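You operate a simulated robot arm through the tools that you are given. There is no shell and no other tool.

You run a simulated robot arm. Do the job below in one go: nothing can be reset, and whatever is moved stays where it is left.

Task
Press the cold-brew coffee and stand the blue cup beside the press.
Fine: turn the lid shut first, push the plunger right down, then turn the lid to pour.

Only the result counts: the job must be done as asked and must still hold three seconds after the hand-in. Knocking over, shifting, dropping, spilling or breaking anything else fails it. Lids that push on must go on centred and level and be pressed home; caps that screw on are set level and turned clockwise until they are tight.

Robot
A 6-joint arm with a two-finger gripper, fixed in place. Base frame: the origin is on the floor under the middle of its stand, x ahead of it, y to its left, z up; the work surface is at about z = 0.75. Units: m, degrees, N and s.
With the tool pointing down near the work surface it reaches from about 0.32 to 0.68 m from the base axis. Its first joint turns from -66.0 to 66.0 degrees. Payload 2.45 kg.
The tool frame sits at the grasp point between the pads (the TCP): z along the fingers, y along the line on which they close. The tips reach 0.03 m beyond it. The gripper opens to 0.106 m; its body begins 0.079 m behind the TCP.
Orientation is that of the tool frame in the base frame, as a unit quaternion [x, y, z, w]. With the fingers straight down and closing along the base's y, the tool's x points along the base's -x, its y along +y and its z along -z.

Tools
- The arm moves only by the tool servo_tool. Its argument "plan" is one flat list of numbers, 7 for each row, row after row: the turn, a rotation vector about the tool's x, y, z in degrees, then the shift along the tool's x, y, z in m, then the opening, from 0 (shut) to 1 (fully open). In form: [ax, ay, az, tx, ty, tz, hand, ax, ay, az, tx, ty, tz, hand, ...]. A call has 1 to 20 rows; each row shifts and turns the commanded pose from where the row before left it, along the tool's axes as they then stand. Rows are played at 5 a second. More than 0.05 m and 8.6 degrees between two rows, or a gripper value outside its range, and nothing of the call is played. Where a pose cannot be reached the arm comes as near as it can. A force on the tool above 40 N (or 10 N above the force at the start of the call, whichever is more), or a blocked arm, ends the call early, and 0.2 s more pass. Each finger travels about 0.153 m/s and halts on what it meets, pressing with about 31 N; the grip force reading is that of the motor and also rises with nothing between the fingers. The clock runs only during rows and for 0.2 s after the last one: add rows that do not move to give the fingers time. The reply holds the time, the measured pose of the TCP, the force on the tool along the base axes, the opening and the grip force, in the units named above and with some noise, with the torque about the TCP (base axes, N m) and any sound that the robot's microphone picked up.
- Cameras (640 x 400 px; columns grow to the right, rows downward): "scene" is fixed at [0.0712, 0.427, 1.4048]; the picture's right is [-0.61, -0.80, 0.00], its down [-0.44, 0.33, -0.83] and it looks along [0.66, -0.51, -0.55] (base axes); focal length 353 px, centre (320, 200). "wrist" rides on the gripper at [0.076, -0.002, -0.106] in the tool frame; the picture's right is [0.02, 1.00, 0.00], its down [-0.78, 0.02, -0.62] and it looks along [-0.62, 0.01, 0.78] (tool axes); focal length 247 px, centre (320, 200). There is no depth. A picture from a camera that has moved, and an enlarged one, comes with that camera's place and axes in the base frame and with its lens.
- capture(camera): a new picture of that camera. No time passes.
- inspect(camera, box): a new picture of the part [left, top, right, bottom] of that camera's present view, enlarged. No time passes.
- finish_job(): hands the job in; it is judged then, once.

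Places have to be worked out from the pictures, the camera data and where the tool is seen. Open the gripper and draw the arm clear of the work before you hand the job in, unless the task says otherwise.

The tools are called after "Request:" as name(argument=value, ...) on one line, values as JSON. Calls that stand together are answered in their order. servo_tool: Moves the arm, as the interface text tells. Its arguments: {"type":"object","properties":{"plan":{"type":"array","items":{"type":"number"}}},"required":["plan"]} The other tools are called the same way: capture (camera) takes a picture; inspect (camera, box) takes an enlarged picture of a part of a camera's view; finish_job () hands the job in.

At the start:

```text
clock: 0.0
eef_pos: [0.4343, 0.0071, 1.2028]
ee_rot: [0.0, 1.0, 0.0, 0.0]
force: [0.8, 0.5, -0.2]
torque: [-0.02, 0.02, -0.03]
width: 0.106
finger_force: 0.0
```

scene: 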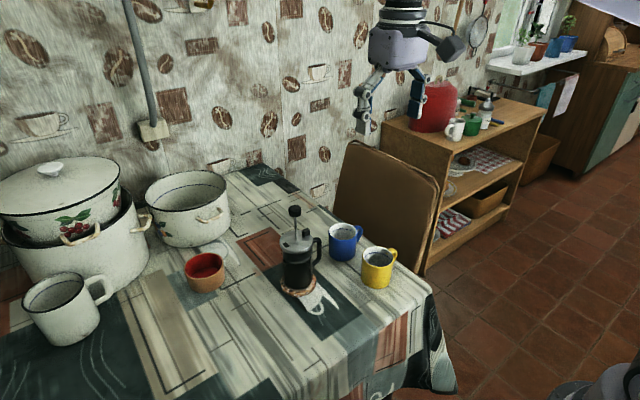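
wrist: 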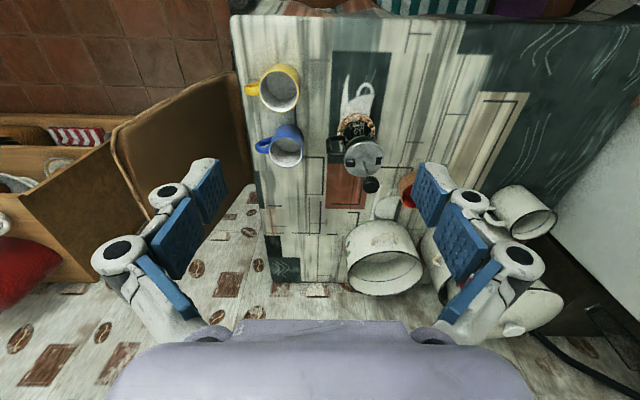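

I start by taking a closer look at the press and the cups from both cameras before moving anything.

Request:
inspect(camera="scene", box=[240, 180, 420, 330])

Request:
inspect(camera="wrist", box=[230, 50, 430, 220])

Request:
inspect(camera="scene", box=[270, 195, 340, 255])

```text
2.67 times, centred on (330, 255) of scene
camera zoom: at [0.0712, 0.427, 1.4048], right [-0.61, -0.8, 0.0], down [-0.44, 0.33, -0.83], along [0.66, -0.51, -0.55], focal length 942 px, centre (293, 53)
```

zoom: 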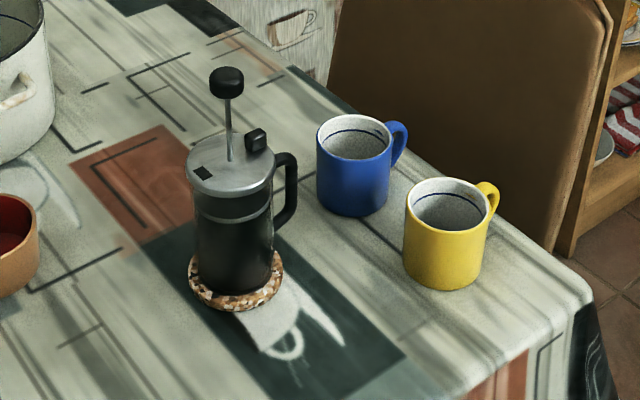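

```text
2.35 times, centred on (330, 135) of wrist
camera zoom: at [0.3582, 0.0047, 1.309], right [-0.02, 1.0, 0.0], down [0.78, 0.02, 0.62], along [0.62, 0.01, -0.78], focal length 581 px, centre (296, 353)
```

zoom: 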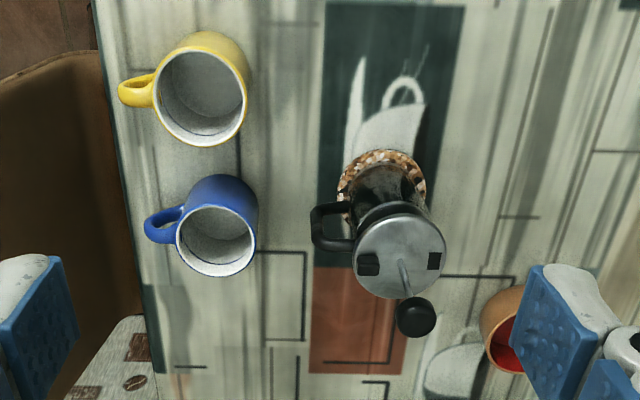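

```text
6.67 times, centred on (305, 225) of scene
camera zoom: at [0.0712, 0.427, 1.4048], right [-0.61, -0.8, 0.0], down [-0.44, 0.33, -0.83], along [0.66, -0.51, -0.55], focal length 2354 px, centre (420, 33)
```

zoom: 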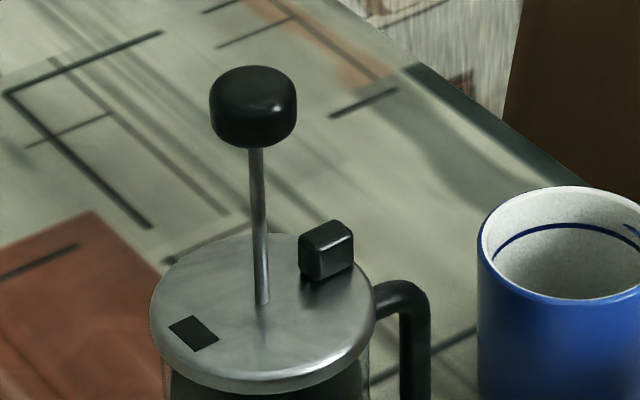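

The press stands near (0.59, 0.094) with its lid at about z = 0.895 and the plunger knob at about z = 0.975. The blue cup is near (0.605, -0.066). I move closer and above the press to see the lid lug, the dark mark and the spout.

Request:
servo_tool(plan=[0, 0, 0, -0.015, 0.021, 0.022, 1, 0, 0, 0, -0.015, 0.021, 0.022, 1, 0, 0, 0, -0.015, 0.021, 0.022, 1, 0, 0, 0, -0.015, 0.021, 0.022, 1, 0, 0, 0, 0, 0, 0, 1])

```text
clock: 1.2
eef_pos: [0.4913, 0.0911, 1.1154]
ee_rot: [0.0, 1.0, 0.0, -0.001]
force: [-0.4, 0.4, 0.0]
torque: [0.02, 0.0, 0.03]
width: 0.1062
finger_force: 0.1
```

The arm is now above and in front of the press. I take pictures of the lid from here.

Request:
capture(camera="wrist")

Request:
inspect(camera="wrist", box=[260, 90, 380, 190])

Request:
inspect(camera="scene", box=[260, 190, 350, 310])

```text
taken
camera wrist: at [0.4148, 0.0891, 1.2215], right [-0.02, 1.0, 0.0], down [0.78, 0.02, 0.62], along [0.62, 0.01, -0.78], focal length 247 px, centre (320, 200)
```

wrist: 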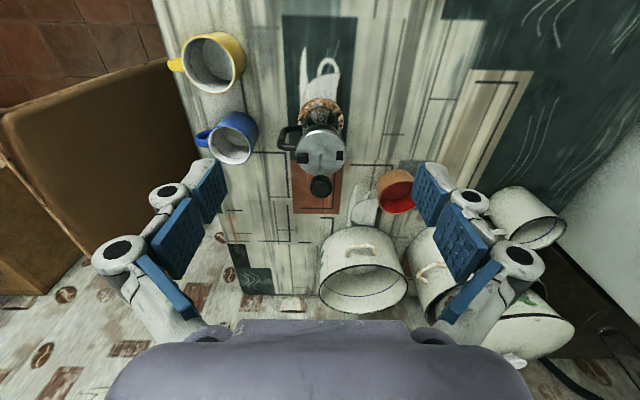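

```text
4.00 times, centred on (320, 140) of wrist
camera zoom: at [0.4148, 0.0891, 1.2215], right [-0.02, 1.0, 0.0], down [0.78, 0.02, 0.62], along [0.62, 0.01, -0.78], focal length 988 px, centre (320, 440)
```

zoom: 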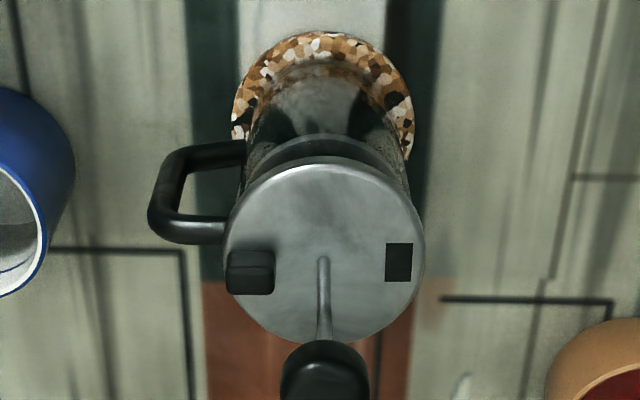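

```text
3.33 times, centred on (305, 250) of scene
camera zoom: at [0.0712, 0.427, 1.4048], right [-0.61, -0.8, 0.0], down [-0.44, 0.33, -0.83], along [0.66, -0.51, -0.55], focal length 1177 px, centre (370, 33)
```

zoom: 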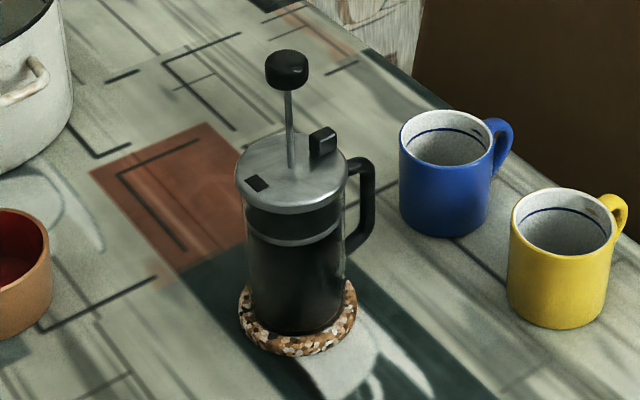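

The lid's lug sits on the handle side and the dark mark is opposite it. I zoom in further to find the jug's spout and any other markings.

Request:
inspect(camera="scene", box=[274, 225, 324, 260])

Request:
inspect(camera="scene", box=[270, 240, 330, 305])

Request:
inspect(camera="wrist", box=[290, 120, 350, 180])

```text
11.43 times, centred on (299, 242) of scene
camera zoom: at [0.0712, 0.427, 1.4048], right [-0.61, -0.8, 0.0], down [-0.44, 0.33, -0.83], along [0.66, -0.51, -0.55], focal length 4035 px, centre (560, -286)
```

zoom: 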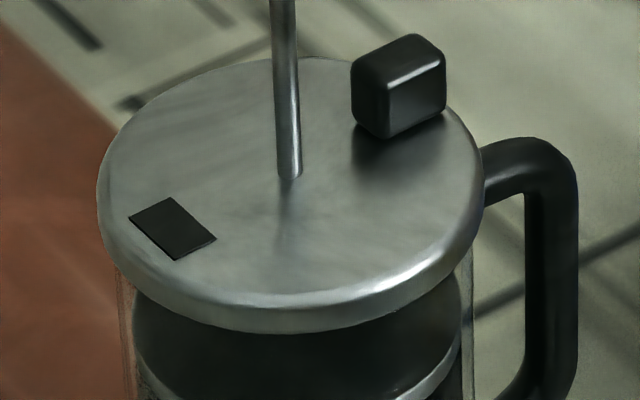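

```text
6.15 times, centred on (300, 272) of scene
camera zoom: at [0.0712, 0.427, 1.4048], right [-0.61, -0.8, 0.0], down [-0.44, 0.33, -0.83], along [0.66, -0.51, -0.55], focal length 2173 px, centre (443, -246)
```

zoom: 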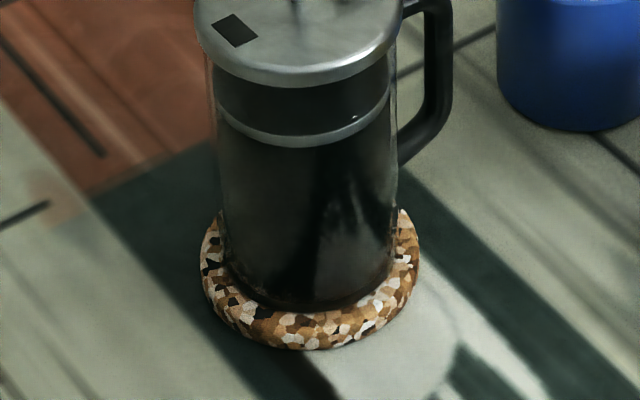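

```text
6.67 times, centred on (320, 150) of wrist
camera zoom: at [0.4148, 0.0891, 1.2215], right [-0.02, 1.0, 0.0], down [0.78, 0.02, 0.62], along [0.62, 0.01, -0.78], focal length 1646 px, centre (320, 533)
```

zoom: 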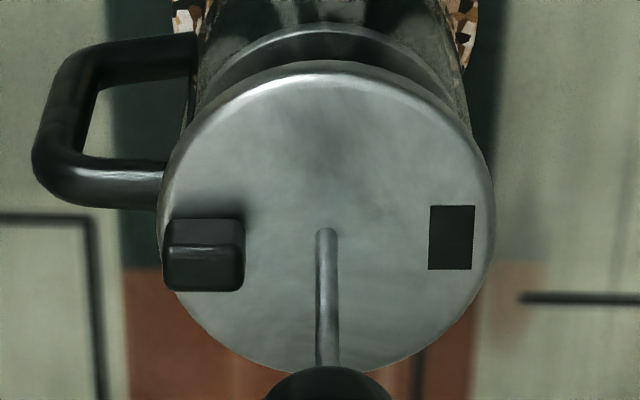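

No spout beak shows from here. I turn the tool 90° about the vertical and move it to the +y side, so that the wrist camera looks at the side opposite the handle and the fingers close along base x.

Request:
servo_tool(plan=[0, 0, 0, -0.023, 0.0233, 0.005, 1, 0, 0, 0, -0.023, 0.0233, 0.005, 1, 0, 0, 0, -0.023, 0.0233, 0.005, 1, 0, 0, 8.1818, 0, 0, 0, 1, 0, 0, 8.1818, 0, 0, 0, 1, 0, 0, 8.1818, 0, 0, 0, 1, 0, 0, 8.1818, 0, 0, 0, 1, 0, 0, 8.1818, 0, 0, 0, 1, 0, 0, 8.1818, 0, 0, 0, 1, 0, 0, 8.1818, 0, 0, 0, 1, 0, 0, 8.1818, 0, 0, 0, 1, 0, 0, 8.1818, 0, 0, 0, 1, 0, 0, 8.1818, 0, 0, 0, 1, 0, 0, 8.1818, 0, 0, 0, 1, 0, 0, 0, 0, 0, 0, 1])

Request:
capture(camera="wrist")

Request:
capture(camera="scene")

```text
clock: 4.4
eef_pos: [0.5642, 0.1602, 1.1002]
ee_rot: [0.708, 0.706, 0.0, 0.0]
force: [-0.6, -0.5, 0.0]
torque: [0.0, 0.0, -0.01]
width: 0.1061
finger_force: 0.1
```

```text
taken
camera wrist: at [0.562, 0.2369, 1.206], right [1.0, 0.02, 0.0], down [0.02, -0.78, 0.62], along [0.01, -0.62, -0.78], focal length 247 px, centre (320, 200)
```

wrist: 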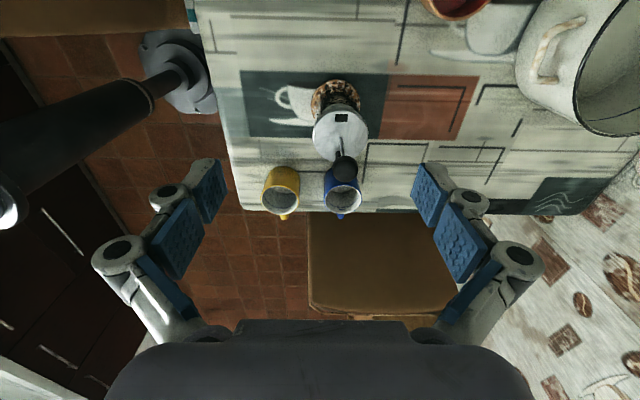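

```text
taken
```

scene: 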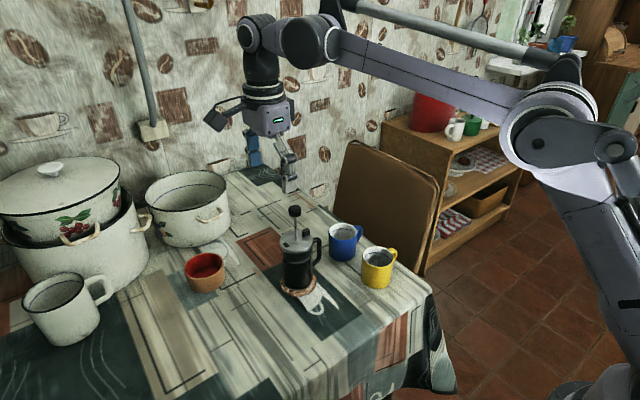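

Request:
inspect(camera="wrist", box=[300, 75, 380, 165])

Request:
inspect(camera="scene", box=[200, 90, 320, 200])

```text
4.44 times, centred on (340, 120) of wrist
camera zoom: at [0.562, 0.2369, 1.206], right [1.0, 0.02, 0.0], down [0.02, -0.78, 0.62], along [0.01, -0.62, -0.78], focal length 1098 px, centre (231, 556)
```

zoom: 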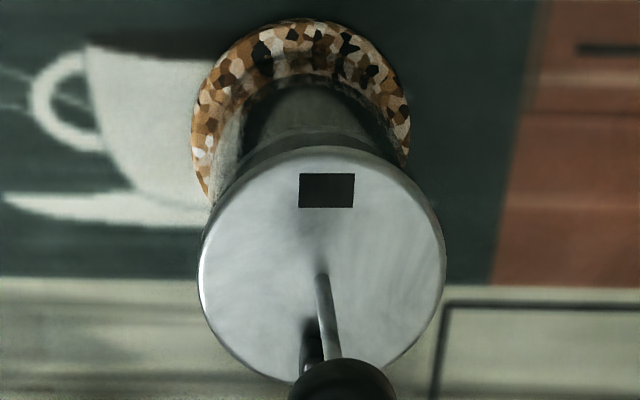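

```text
3.64 times, centred on (260, 145) of scene
camera zoom: at [0.0712, 0.427, 1.4048], right [-0.61, -0.8, 0.0], down [-0.44, 0.33, -0.83], along [0.66, -0.51, -0.55], focal length 1284 px, centre (538, 400)
```

zoom: 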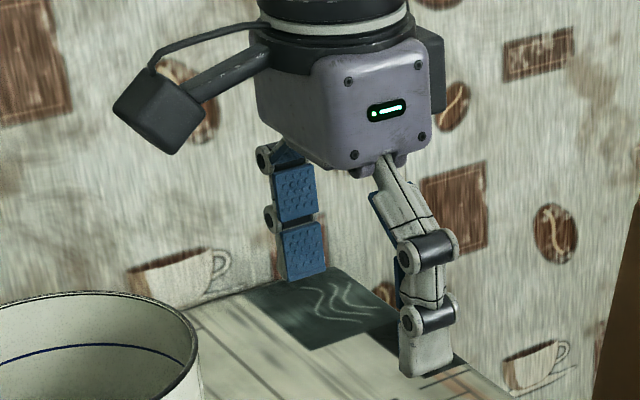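

The mark points straight to +y, opposite the handle, so the lid looks to be in its pour position now. From sideways measurements I put the press axis at about (0.592, 0.094). I move above the plunger knob to check the alignment.

Request:
servo_tool(plan=[0, 0, 0, -0.022, 0.0093, 0.0167, 1, 0, 0, 0, -0.022, 0.0093, 0.0167, 1, 0, 0, 0, -0.022, 0.0093, 0.0167, 1, 0, 0, 0, 0, 0, 0, 1])

Request:
capture(camera="wrist")

Request:
inspect(camera="wrist", box=[260, 70, 380, 200])

Request:
inspect(camera="scene", box=[250, 140, 350, 260])

```text
clock: 5.4
eef_pos: [0.5897, 0.0948, 1.0481]
ee_rot: [0.707, 0.708, 0.0, 0.0]
force: [-0.8, -0.6, -0.8]
torque: [-0.03, 0.0, -0.02]
width: 0.1058
finger_force: 0.0
```

```text
taken
camera wrist: at [0.588, 0.1704, 1.154], right [1.0, 0.02, 0.0], down [0.02, -0.78, 0.62], along [0.01, -0.62, -0.78], focal length 247 px, centre (320, 200)
```

wrist: 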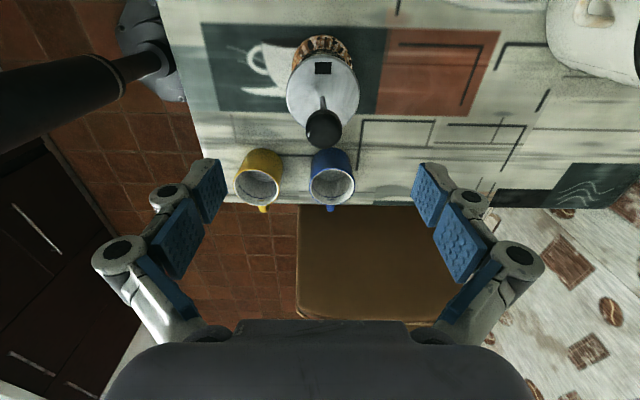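

```text
3.08 times, centred on (320, 135) of wrist
camera zoom: at [0.588, 0.1704, 1.154], right [1.0, 0.02, 0.0], down [0.02, -0.78, 0.62], along [0.01, -0.62, -0.78], focal length 760 px, centre (320, 400)
```

zoom: 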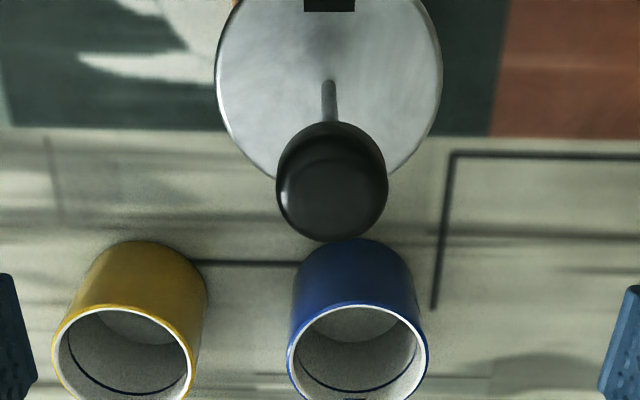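

```text
3.33 times, centred on (300, 200) of scene
camera zoom: at [0.0712, 0.427, 1.4048], right [-0.61, -0.8, 0.0], down [-0.44, 0.33, -0.83], along [0.66, -0.51, -0.55], focal length 1177 px, centre (387, 200)
```

zoom: 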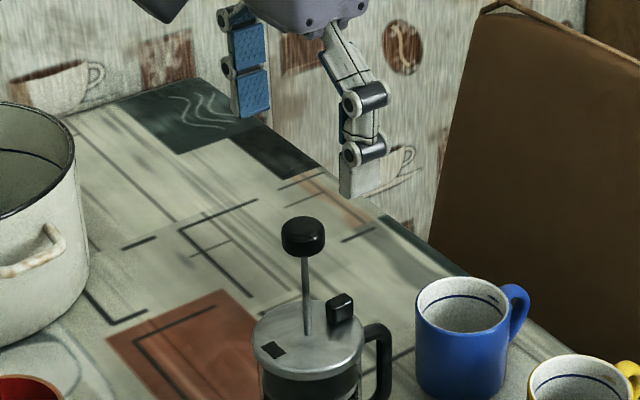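

The knob lies about 3 mm toward +x of the tool axis, so the press axis is at x of about 0.5925. I shift by that and turn the tool -55° to the starting angle for the lid turn, which also lets me measure y sideways.

Request:
servo_tool(plan=[0, 0, 0, 0, 0.0028, 0, 1, 0, 0, -7.857, 0, 0, 0, 1, 0, 0, -7.857, 0, 0, 0, 1, 0, 0, -7.857, 0, 0, 0, 1, 0, 0, -7.857, 0, 0, 0, 1, 0, 0, -7.857, 0, 0, 0, 1, 0, 0, -7.857, 0, 0, 0, 1, 0, 0, -7.857, 0, 0, 0, 1, 0, 0, 0, 0, 0, 0, 1])

Request:
capture(camera="wrist")

Request:
inspect(camera="wrist", box=[260, 70, 380, 200])

```text
clock: 7.4
eef_pos: [0.5946, 0.0961, 1.0487]
ee_rot: [0.299, 0.954, -0.001, -0.001]
force: [-0.4, 0.6, 0.0]
torque: [0.01, 0.0, 0.0]
width: 0.1061
finger_force: 0.1
```

```text
taken
camera wrist: at [0.5309, 0.137, 1.156], right [0.55, 0.83, 0.0], down [0.65, -0.43, 0.62], along [0.52, -0.34, -0.78], focal length 247 px, centre (320, 200)
```

wrist: 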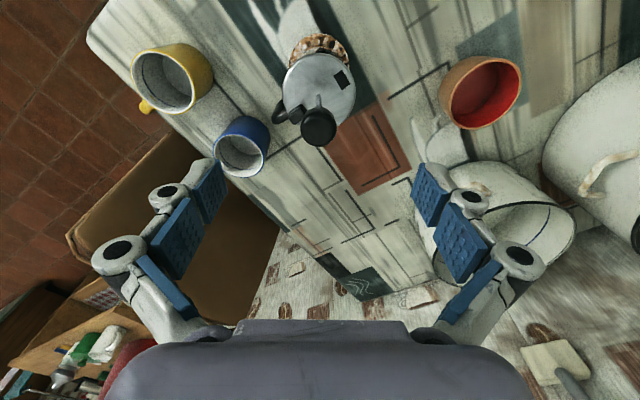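

```text
3.08 times, centred on (320, 135) of wrist
camera zoom: at [0.5309, 0.137, 1.156], right [0.55, 0.83, 0.0], down [0.65, -0.43, 0.62], along [0.52, -0.34, -0.78], focal length 760 px, centre (320, 400)
```

zoom: 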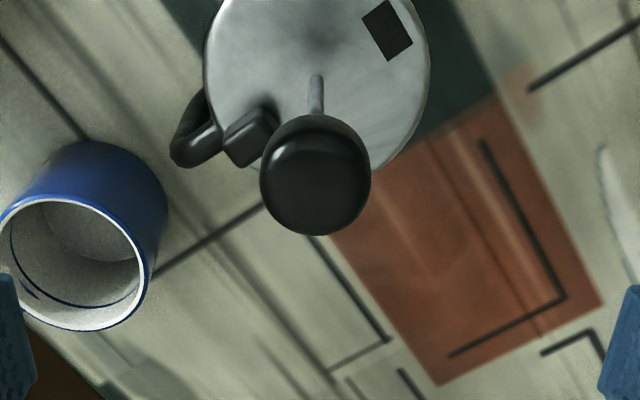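

The knob is within about 2 mm of the tool axis. I correct that offset and come down with open fingers to about TCP z = 0.945, still above the lid, then check.

Request:
servo_tool(plan=[0, 0, 0, -0.0007, -0.0015, 0.02, 1, 0, 0, 0, 0, 0, 0.03, 1, 0, 0, 0, 0, 0, 0.03, 1, 0, 0, 0, 0, 0, 0.023, 1, 0, 0, 0, 0, 0, 0, 1])

Request:
capture(camera="wrist")

Request:
inspect(camera="scene", box=[250, 170, 350, 290])

```text
clock: 8.6
eef_pos: [0.5969, 0.0922, 0.9465]
ee_rot: [0.3, 0.954, 0.0, 0.0]
force: [0.7, 0.6, -0.2]
torque: [-0.01, 0.01, -0.02]
width: 0.1062
finger_force: 0.1
```

```text
taken
camera wrist: at [0.5326, 0.1343, 1.0524], right [0.55, 0.83, 0.0], down [0.65, -0.43, 0.62], along [0.52, -0.34, -0.78], focal length 247 px, centre (320, 200)
```

wrist: 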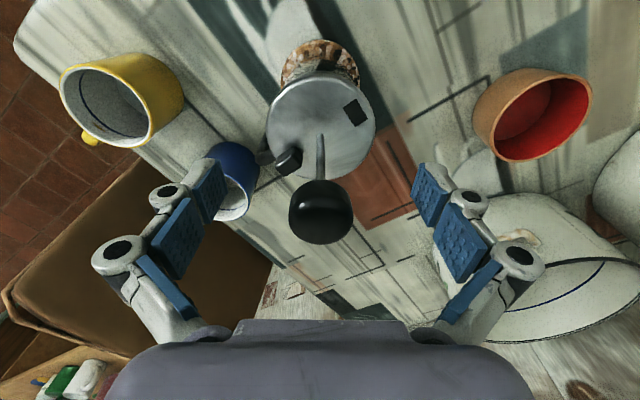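

```text
3.33 times, centred on (300, 230) of scene
camera zoom: at [0.0712, 0.427, 1.4048], right [-0.61, -0.8, 0.0], down [-0.44, 0.33, -0.83], along [0.66, -0.51, -0.55], focal length 1177 px, centre (387, 100)
```

zoom: 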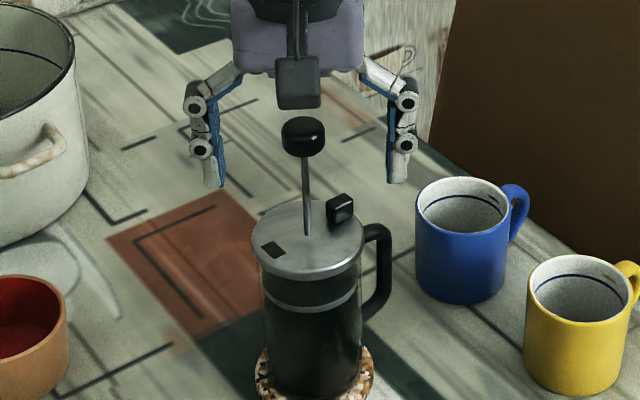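

The fingers straddle the knob neatly. I zoom in to compare the fingertip height with the lid height before going lower.

Request:
inspect(camera="scene", box=[270, 190, 340, 260])

Request:
inspect(camera="wrist", box=[180, 60, 460, 260])

```text
5.71 times, centred on (305, 225) of scene
camera zoom: at [0.0712, 0.427, 1.4048], right [-0.61, -0.8, 0.0], down [-0.44, 0.33, -0.83], along [0.66, -0.51, -0.55], focal length 2018 px, centre (406, 57)
```

zoom: 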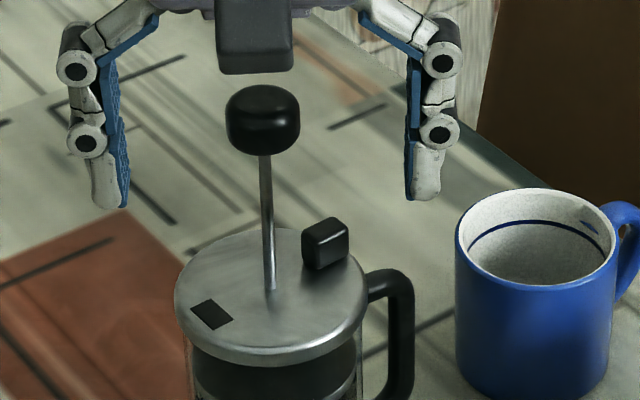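

```text
2.00 times, centred on (320, 160) of wrist
camera zoom: at [0.5326, 0.1343, 1.0524], right [0.55, 0.83, 0.0], down [0.65, -0.43, 0.62], along [0.52, -0.34, -0.78], focal length 494 px, centre (320, 280)
```

zoom: 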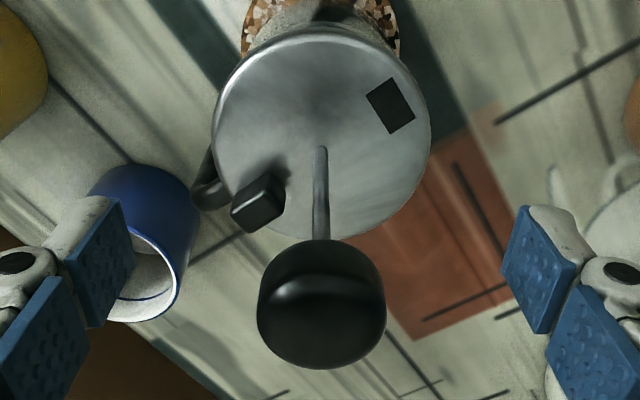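

The lateral alignment is good, within about 1 mm, and the lid top is near z = 0.887. With the fingers wide open the tips reach less far than when closed. I close them to about 84 mm here, still above the lid, to see where the tips end up.

Request:
servo_tool(plan=[0, 0, 0, 0, 0, 0, 0.79, 0, 0, 0, 0, 0, 0, 0.79, 0, 0, 0, 0, 0, 0, 0.79])

Request:
inspect(camera="scene", box=[270, 190, 340, 260])

Request:
inspect(camera="wrist", box=[180, 60, 460, 260])

```text
clock: 9.4
eef_pos: [0.5968, 0.0931, 0.947]
ee_rot: [0.299, 0.954, 0.0, -0.001]
force: [0.3, 0.3, -0.4]
torque: [-0.02, -0.03, 0.01]
width: 0.0836
finger_force: 0.1
```

```text
5.71 times, centred on (305, 225) of scene
camera zoom: at [0.0712, 0.427, 1.4048], right [-0.61, -0.8, 0.0], down [-0.44, 0.33, -0.83], along [0.66, -0.51, -0.55], focal length 2018 px, centre (406, 57)
```

zoom: 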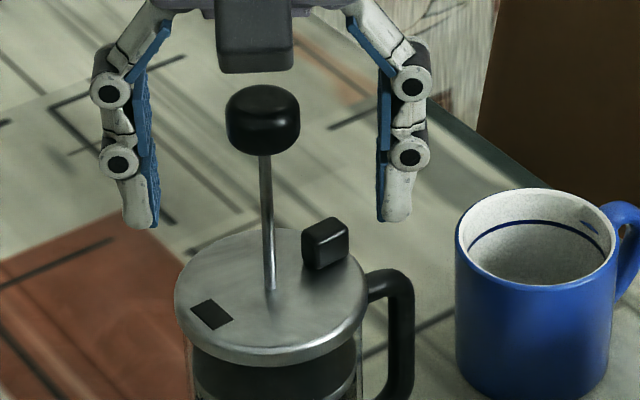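

```text
2.00 times, centred on (320, 160) of wrist
camera zoom: at [0.5325, 0.1343, 1.0528], right [0.55, 0.83, 0.0], down [0.65, -0.43, 0.62], along [0.52, -0.34, -0.78], focal length 494 px, centre (320, 280)
```

zoom: 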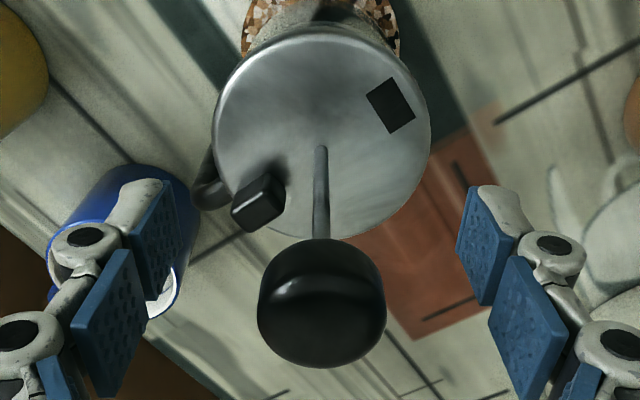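

At 84 mm opening the tips reach about 21 mm below the TCP, now near z = 0.926, roughly 39 mm above the lid top. I descend 30 mm and check again.

Request:
servo_tool(plan=[0, 0, 0, 0, 0, 0.01, 0.79, 0, 0, 0, 0, 0, 0.01, 0.79, 0, 0, 0, 0, 0, 0.01, 0.79, 0, 0, 0, 0, 0, 0, 0.79])

Request:
inspect(camera="scene", box=[270, 190, 340, 260])

Request:
inspect(camera="wrist", box=[180, 60, 460, 260])

```text
clock: 10.4
eef_pos: [0.5948, 0.0934, 0.9169]
ee_rot: [0.3, 0.954, 0.0, -0.001]
force: [0.0, 0.1, -0.5]
torque: [-0.02, 0.01, 0.0]
width: 0.0837
finger_force: 0.1
```

```text
5.71 times, centred on (305, 225) of scene
camera zoom: at [0.0712, 0.427, 1.4048], right [-0.61, -0.8, 0.0], down [-0.44, 0.33, -0.83], along [0.66, -0.51, -0.55], focal length 2018 px, centre (406, 57)
```

zoom: 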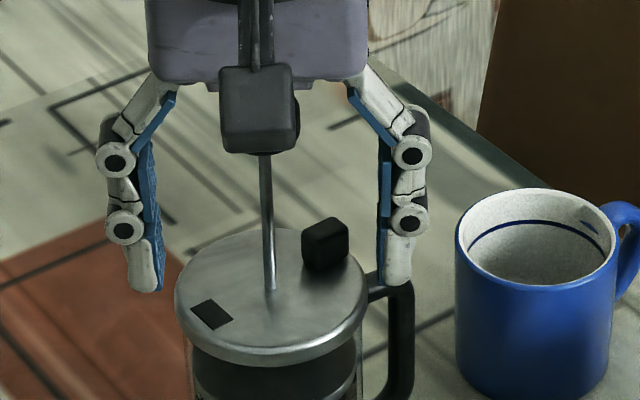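

```text
2.00 times, centred on (320, 160) of wrist
camera zoom: at [0.5308, 0.1355, 1.0231], right [0.55, 0.83, 0.0], down [0.65, -0.43, 0.62], along [0.52, -0.34, -0.78], focal length 494 px, centre (320, 280)
```

zoom: 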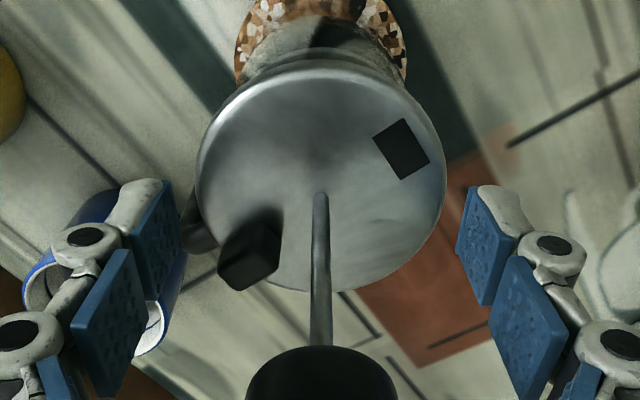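

The fingers are evenly spaced about the lid, with about 4 mm each side. I descend 12 mm more in small steps so that the tips flank the rim.

Request:
servo_tool(plan=[0, 0, 0, 0, 0, 0.004, 0.79, 0, 0, 0, 0, 0, 0.004, 0.79, 0, 0, 0, 0, 0, 0.004, 0.79, 0, 0, 0, 0, 0, 0, 0.79])

Request:
inspect(camera="scene", box=[270, 190, 340, 260])

Request:
inspect(camera="wrist", box=[180, 60, 460, 260])

```text
clock: 11.4
eef_pos: [0.5939, 0.094, 0.904]
ee_rot: [0.3, 0.954, 0.0, 0.0]
force: [0.2, 0.0, -0.2]
torque: [0.01, 0.02, 0.0]
width: 0.0838
finger_force: 0.1
```

```text
5.71 times, centred on (305, 225) of scene
camera zoom: at [0.0712, 0.427, 1.4048], right [-0.61, -0.8, 0.0], down [-0.44, 0.33, -0.83], along [0.66, -0.51, -0.55], focal length 2018 px, centre (406, 57)
```

zoom: 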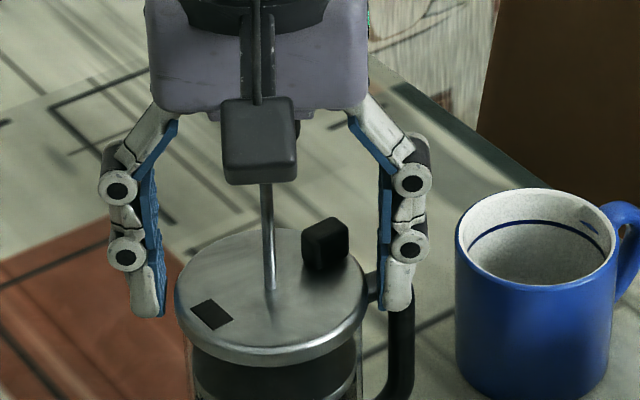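

```text
2.00 times, centred on (320, 160) of wrist
camera zoom: at [0.5298, 0.1362, 1.011], right [0.55, 0.83, 0.0], down [0.65, -0.43, 0.62], along [0.52, -0.34, -0.78], focal length 494 px, centre (320, 280)
```

zoom: 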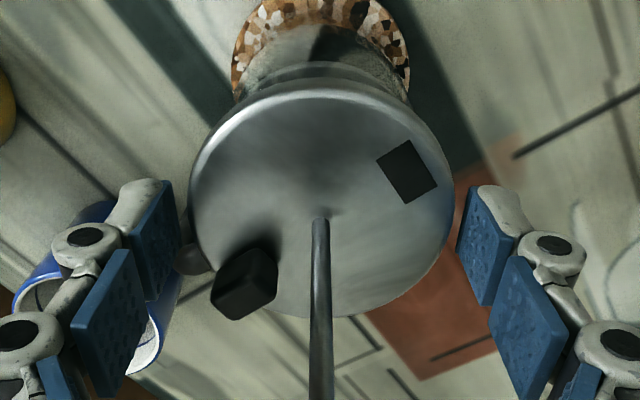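

The tips are now about level with the lid's top edge, and they extend a few millimetres more on closing. I go 2 mm lower, leaving about 5 mm between palm and knob, and close gently to just around the lid's width.

Request:
servo_tool(plan=[0, 0, 0, 0, 0, 0.002, 0.79, 0, 0, 0, 0, 0, 0, 0.77, 0, 0, 0, 0, 0, 0, 0.75, 0, 0, 0, 0, 0, 0, 0.735, 0, 0, 0, 0, 0, 0, 0.735])

Request:
inspect(camera="scene", box=[270, 190, 340, 260])

Request:
inspect(camera="wrist", box=[180, 60, 460, 260])

```text
clock: 12.6
eef_pos: [0.594, 0.0932, 0.9026]
ee_rot: [0.3, 0.954, 0.001, 0.0]
force: [-0.4, 0.8, -0.5]
torque: [0.01, 0.02, 0.01]
width: 0.0777
finger_force: 0.1
```

```text
5.71 times, centred on (305, 225) of scene
camera zoom: at [0.0712, 0.427, 1.4048], right [-0.61, -0.8, 0.0], down [-0.44, 0.33, -0.83], along [0.66, -0.51, -0.55], focal length 2018 px, centre (406, 57)
```

zoom: 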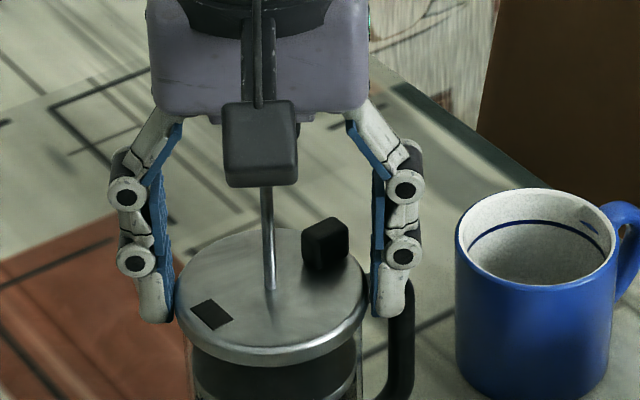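

```text
2.00 times, centred on (320, 160) of wrist
camera zoom: at [0.5303, 0.1356, 1.0092], right [0.55, 0.83, 0.0], down [0.65, -0.43, 0.62], along [0.52, -0.34, -0.78], focal length 494 px, centre (320, 280)
```

zoom: 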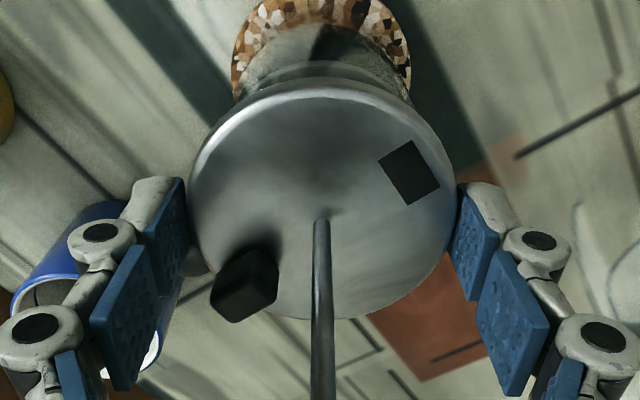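

Both pads are within about a millimetre of the rim and well centred. I close onto the lid and check the forces before turning.

Request:
servo_tool(plan=[0, 0, 0, 0, 0, 0, 0.71, 0, 0, 0, 0, 0, 0, 0.68, 0, 0, 0, 0, 0, 0, 0.68, 0, 0, 0, 0, 0, 0, 0.68])

Request:
inspect(camera="scene", box=[270, 190, 340, 310])

Request:
inspect(camera="wrist", box=[180, 60, 460, 260])

```text
clock: 13.6
eef_pos: [0.5948, 0.0938, 0.9029]
ee_rot: [0.3, 0.954, 0.001, 0.001]
force: [3.6, 3.3, 7.7]
torque: [0.16, -0.18, -0.06]
width: 0.0757
finger_force: 31.0
```

```text
3.33 times, centred on (305, 250) of scene
camera zoom: at [0.0711, 0.4271, 1.4048], right [-0.61, -0.8, 0.0], down [-0.44, 0.33, -0.83], along [0.66, -0.51, -0.55], focal length 1177 px, centre (370, 33)
```

zoom: 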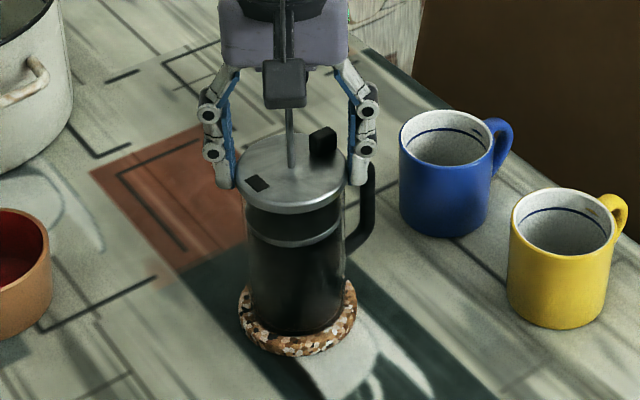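

```text
2.00 times, centred on (320, 160) of wrist
camera zoom: at [0.5303, 0.1359, 1.0095], right [0.55, 0.83, 0.0], down [0.65, -0.44, 0.62], along [0.52, -0.34, -0.78], focal length 494 px, centre (320, 280)
```

zoom: 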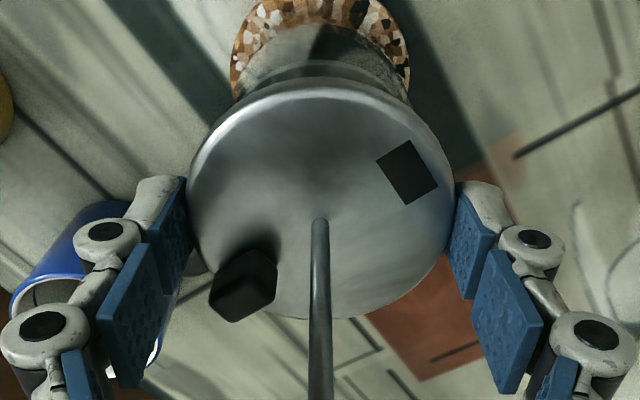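

The lid is gripped at 75.7 mm, with about 5 N sideways and 8 N vertical residual load. I shift half a millimetre to relieve those, then read the force again.

Request:
servo_tool(plan=[0, 0, 0, 0, 0.0006, -0.0005, 0.68, 0, 0, 0, 0, 0, 0, 0.68])

```text
clock: 14.2
eef_pos: [0.5943, 0.0935, 0.9033]
ee_rot: [0.3, 0.954, 0.0, 0.0]
force: [0.6, 3.4, 4.1]
torque: [0.31, -0.4, 0.01]
width: 0.0761
finger_force: 31.0
```

The load is lower now. I start turning the lid clockwise by 12° in slow 3° steps and watch the torque about z.

Request:
servo_tool(plan=[0, 0, 3, 0, 0, 0, 0.68, 0, 0, 3, 0, 0, 0, 0.68, 0, 0, 3, 0, 0, 0, 0.68, 0, 0, 3, 0, 0, 0, 0.68, 0, 0, 0, 0, 0, 0, 0.68])

Request:
inspect(camera="scene", box=[270, 190, 340, 310])

Request:
inspect(camera="wrist", box=[180, 60, 460, 260])

```text
clock: 15.4
eef_pos: [0.5938, 0.0938, 0.9044]
ee_rot: [0.399, 0.917, -0.001, 0.0]
force: [-6.3, -1.5, 8.6]
torque: [0.03, 0.36, 0.02]
width: 0.0759
finger_force: 31.0
```

```text
3.33 times, centred on (305, 250) of scene
camera zoom: at [0.0708, 0.4269, 1.4049], right [-0.61, -0.8, 0.0], down [-0.44, 0.33, -0.83], along [0.66, -0.51, -0.55], focal length 1177 px, centre (370, 33)
```

zoom: 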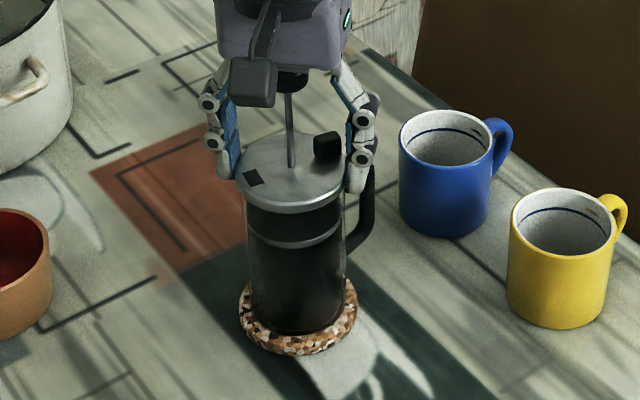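

```text
2.00 times, centred on (320, 160) of wrist
camera zoom: at [0.541, 0.1478, 1.0095], right [0.72, 0.7, 0.0], down [0.55, -0.56, 0.62], along [0.43, -0.45, -0.78], focal length 494 px, centre (320, 280)
```

zoom: 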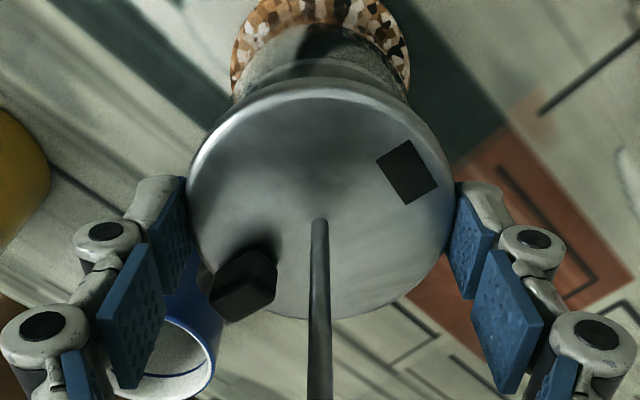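

The lid turns with the gripper while the jug and handle stay put, and the torque is almost nothing. I carry on clockwise by 50° more.

Request:
servo_tool(plan=[0, 0, 4, 0, 0, 0, 0.68, 0, 0, 4, 0, 0, 0, 0.68, 0, 0, 4, 0, 0, 0, 0.68, 0, 0, 4, 0, 0, 0, 0.68, 0, 0, 4, 0, 0, 0, 0.68, 0, 0, 4, 0, 0, 0, 0.68, 0, 0, 4, 0, 0, 0, 0.68, 0, 0, 4, 0, 0, 0, 0.68, 0, 0, 4, 0, 0, 0, 0.68, 0, 0, 4, 0, 0, 0, 0.68, 0, 0, 4, 0, 0, 0, 0.68, 0, 0, 4, 0, 0, 0, 0.68, 0, 0, 0, 0, 0, 0, 0.68])

Request:
inspect(camera="scene", box=[270, 190, 340, 310])

Request:
inspect(camera="wrist", box=[180, 60, 460, 260])

```text
clock: 18.2
eef_pos: [0.5948, 0.0953, 0.9032]
ee_rot: [0.737, 0.675, 0.001, -0.001]
force: [-5.3, 0.5, 6.9]
torque: [0.01, 0.22, -0.01]
width: 0.076
finger_force: 30.8
```

```text
3.33 times, centred on (305, 250) of scene
camera zoom: at [0.0709, 0.427, 1.4048], right [-0.61, -0.8, 0.0], down [-0.44, 0.33, -0.83], along [0.66, -0.51, -0.55], focal length 1177 px, centre (370, 33)
```

zoom: 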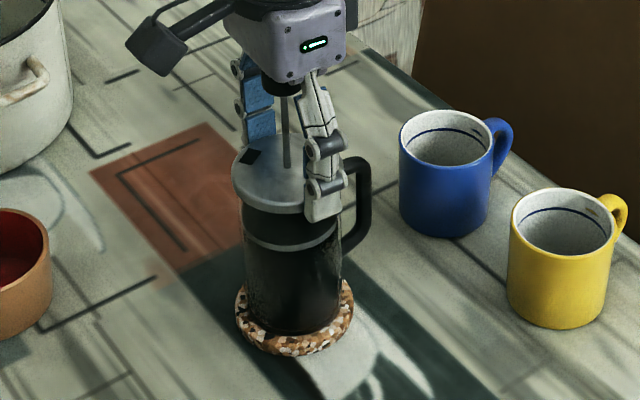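

```text
2.00 times, centred on (320, 160) of wrist
camera zoom: at [0.5994, 0.171, 1.0096], right [1.0, -0.06, 0.0], down [-0.05, -0.78, 0.62], along [-0.04, -0.62, -0.78], focal length 494 px, centre (320, 280)
```

zoom: 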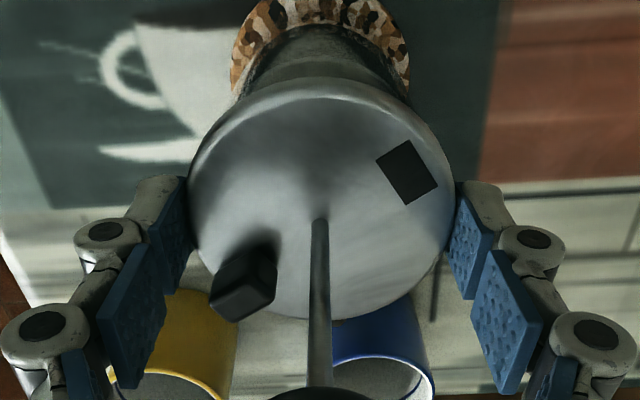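

The mark has turned about 60° and nothing resists yet. The press drifted about 2 mm because the lid centre sits slightly toward tool +x, so I compensate with a small sideways shift per step and go on to about 92°.

Request:
servo_tool(plan=[0, 0, 4, 0, -0.00014, 0, 0.68, 0, 0, 4, 0, -0.00014, 0, 0.68, 0, 0, 4, 0, -0.00014, 0, 0.68, 0, 0, 4, 0, -0.00014, 0, 0.68, 0, 0, 4, 0, -0.00014, 0, 0.68, 0, 0, 4, 0, -0.00014, 0, 0.68, 0, 0, 4, 0, -0.00014, 0, 0.68, 0, 0, 4, 0, -0.00014, 0, 0.68, 0, 0, 0, 0, 0, 0, 0.68])

Request:
inspect(camera="scene", box=[270, 190, 340, 310])

Request:
inspect(camera="wrist", box=[180, 60, 460, 260])

```text
clock: 20.2
eef_pos: [0.594, 0.0949, 0.9029]
ee_rot: [0.895, 0.446, 0.0, 0.0]
force: [1.2, -0.7, 0.2]
torque: [-0.14, -0.31, 0.0]
width: 0.0758
finger_force: 31.1
```

```text
3.33 times, centred on (305, 250) of scene
camera zoom: at [0.0713, 0.427, 1.4048], right [-0.61, -0.8, 0.0], down [-0.44, 0.33, -0.83], along [0.66, -0.51, -0.55], focal length 1177 px, centre (370, 33)
```

zoom: 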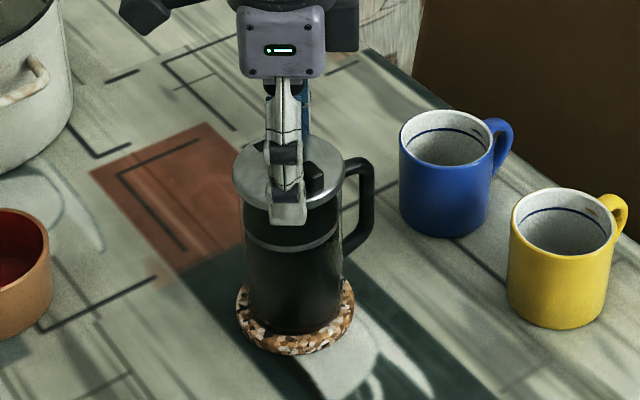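

```text
2.00 times, centred on (320, 160) of wrist
camera zoom: at [0.6385, 0.1563, 1.0094], right [0.81, -0.58, 0.0], down [-0.46, -0.64, 0.62], along [-0.36, -0.5, -0.78], focal length 494 px, centre (320, 280)
```

zoom: 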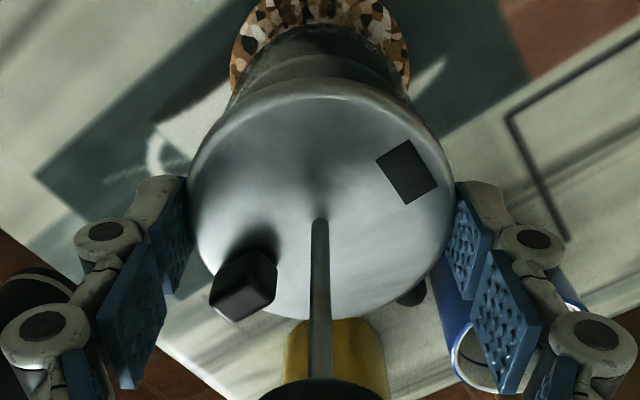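

At about 92° of turn the torque is still near zero, so there is no stop yet. I continue clockwise toward 112° and watch for a stop, a sound or slipping.

Request:
servo_tool(plan=[0, 0, 4, 0, -0.00014, 0, 0.68, 0, 0, 4, 0, -0.00014, 0, 0.68, 0, 0, 4, 0, -0.00014, 0, 0.68, 0, 0, 4, 0, -0.00014, 0, 0.68, 0, 0, 4, 0, -0.00014, 0, 0.68, 0, 0, 0, 0, 0, 0, 0.68])

Request:
inspect(camera="scene", box=[270, 190, 340, 310])

Request:
inspect(camera="wrist", box=[180, 60, 460, 260])

```text
clock: 21.6
eef_pos: [0.5928, 0.096, 0.9029]
ee_rot: [0.959, 0.285, 0.0, -0.001]
force: [-0.5, 0.9, 4.3]
torque: [-0.08, 0.14, 0.23]
width: 0.0755
finger_force: 30.8
```

```text
3.33 times, centred on (305, 250) of scene
camera zoom: at [0.0711, 0.427, 1.4048], right [-0.61, -0.8, 0.0], down [-0.44, 0.33, -0.83], along [0.66, -0.51, -0.55], focal length 1177 px, centre (370, 33)
```

zoom: 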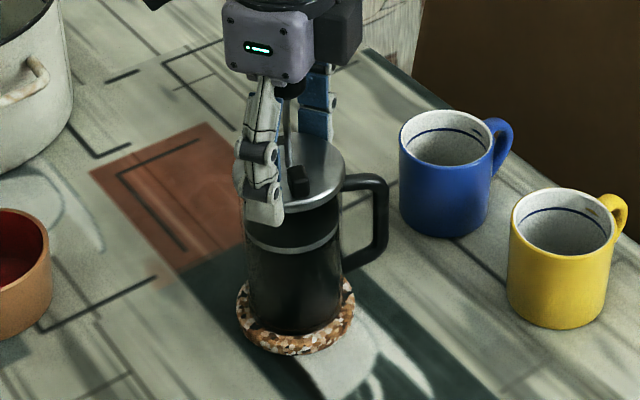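

```text
2.00 times, centred on (320, 160) of wrist
camera zoom: at [0.6563, 0.1374, 1.0093], right [0.56, -0.83, 0.0], down [-0.65, -0.44, 0.62], along [-0.51, -0.35, -0.78], focal length 494 px, centre (320, 280)
```

zoom: 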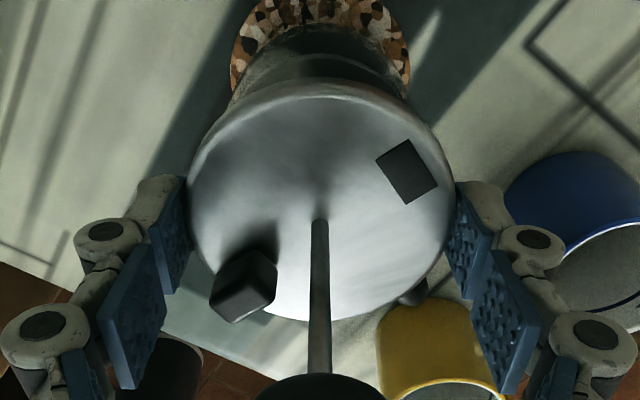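

Torque rose to 0.23 N m and the handle has swung a little, so the lid reached its clockwise stop at roughly 95°, which I take as shut, and the jug then turned slightly with it. I stop here, release the lid and rise straight up.

Request:
servo_tool(plan=[0, 0, 0, 0, 0, 0, 0.74, 0, 0, 0, 0, 0, 0, 0.79, 0, 0, 0, 0, 0, 0, 0.79, 0, 0, 0, 0, 0, -0.02, 0.79, 0, 0, 0, 0, 0, -0.035, 0.79, 0, 0, 0, 0, 0, -0.04, 0.79, 0, 0, 0, 0, 0, -0.04, 0.79, 0, 0, 0, 0, 0, 0, 0.79])

Request:
capture(camera="wrist")

Request:
inspect(camera="scene", box=[250, 190, 350, 310])

Request:
inspect(camera="wrist", box=[260, 60, 380, 190])

```text
clock: 23.4
eef_pos: [0.5923, 0.0936, 1.0376]
ee_rot: [0.959, 0.285, 0.0, 0.0]
force: [-0.1, 0.6, 0.4]
torque: [0.03, 0.02, 0.02]
width: 0.0835
finger_force: 0.0
```

```text
taken
camera wrist: at [0.6569, 0.1359, 1.1438], right [0.56, -0.83, 0.0], down [-0.65, -0.44, 0.62], along [-0.51, -0.35, -0.78], focal length 247 px, centre (320, 200)
```

wrist: 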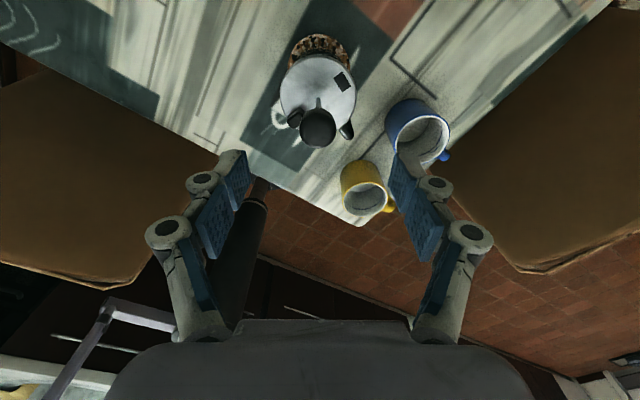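

```text
3.33 times, centred on (300, 250) of scene
camera zoom: at [0.0712, 0.427, 1.4048], right [-0.61, -0.8, 0.0], down [-0.44, 0.33, -0.83], along [0.66, -0.51, -0.55], focal length 1177 px, centre (387, 33)
```

zoom: 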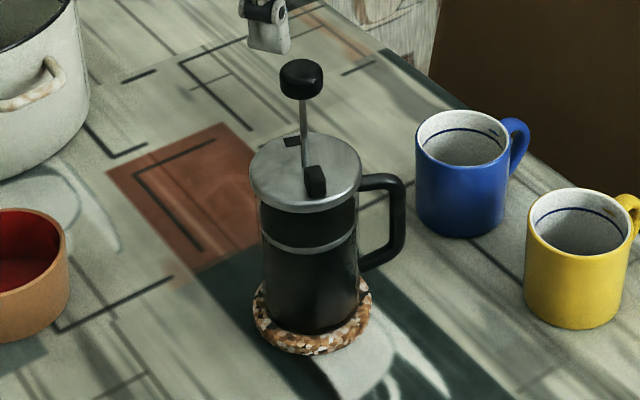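

```text
3.08 times, centred on (320, 125) of wrist
camera zoom: at [0.6569, 0.1359, 1.1438], right [0.56, -0.83, 0.0], down [-0.65, -0.44, 0.62], along [-0.51, -0.35, -0.78], focal length 760 px, centre (320, 431)
```

zoom: 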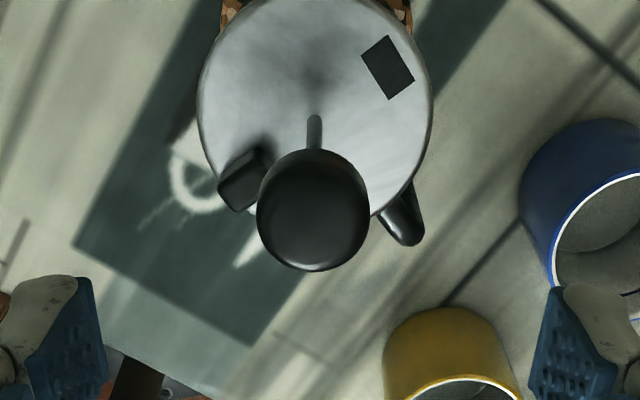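

The lid is now turned about 90° relative to the handle, with the lug facing −x and the mark facing +x. I zoom in on the plunger rod and lid to make sure everything is upright before I press.

Request:
inspect(camera="scene", box=[270, 200, 325, 260])

Request:
capture(camera="scene")

```text
6.67 times, centred on (298, 230) of scene
camera zoom: at [0.0712, 0.427, 1.4048], right [-0.61, -0.8, 0.0], down [-0.44, 0.33, -0.83], along [0.66, -0.51, -0.55], focal length 2354 px, centre (470, 0)
```

zoom: 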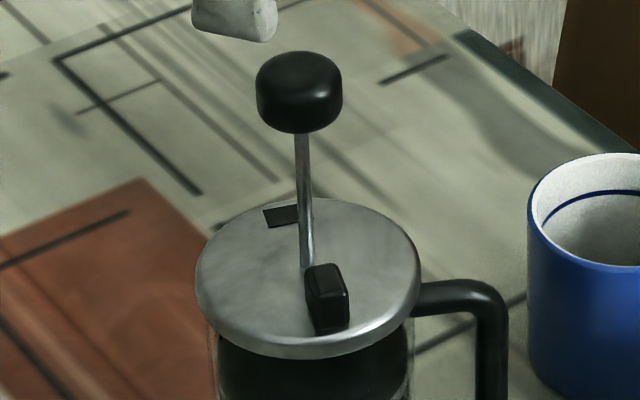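

```text
taken
```

scene: 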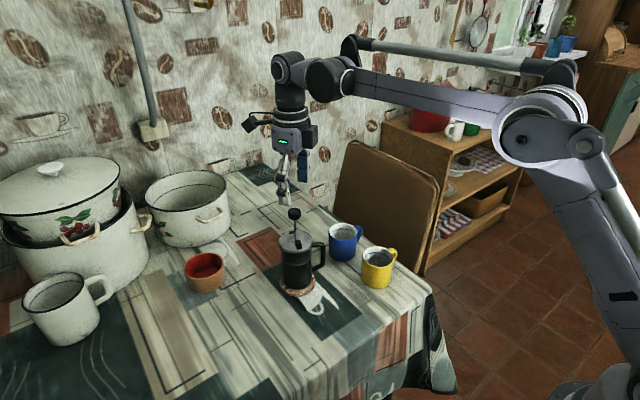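

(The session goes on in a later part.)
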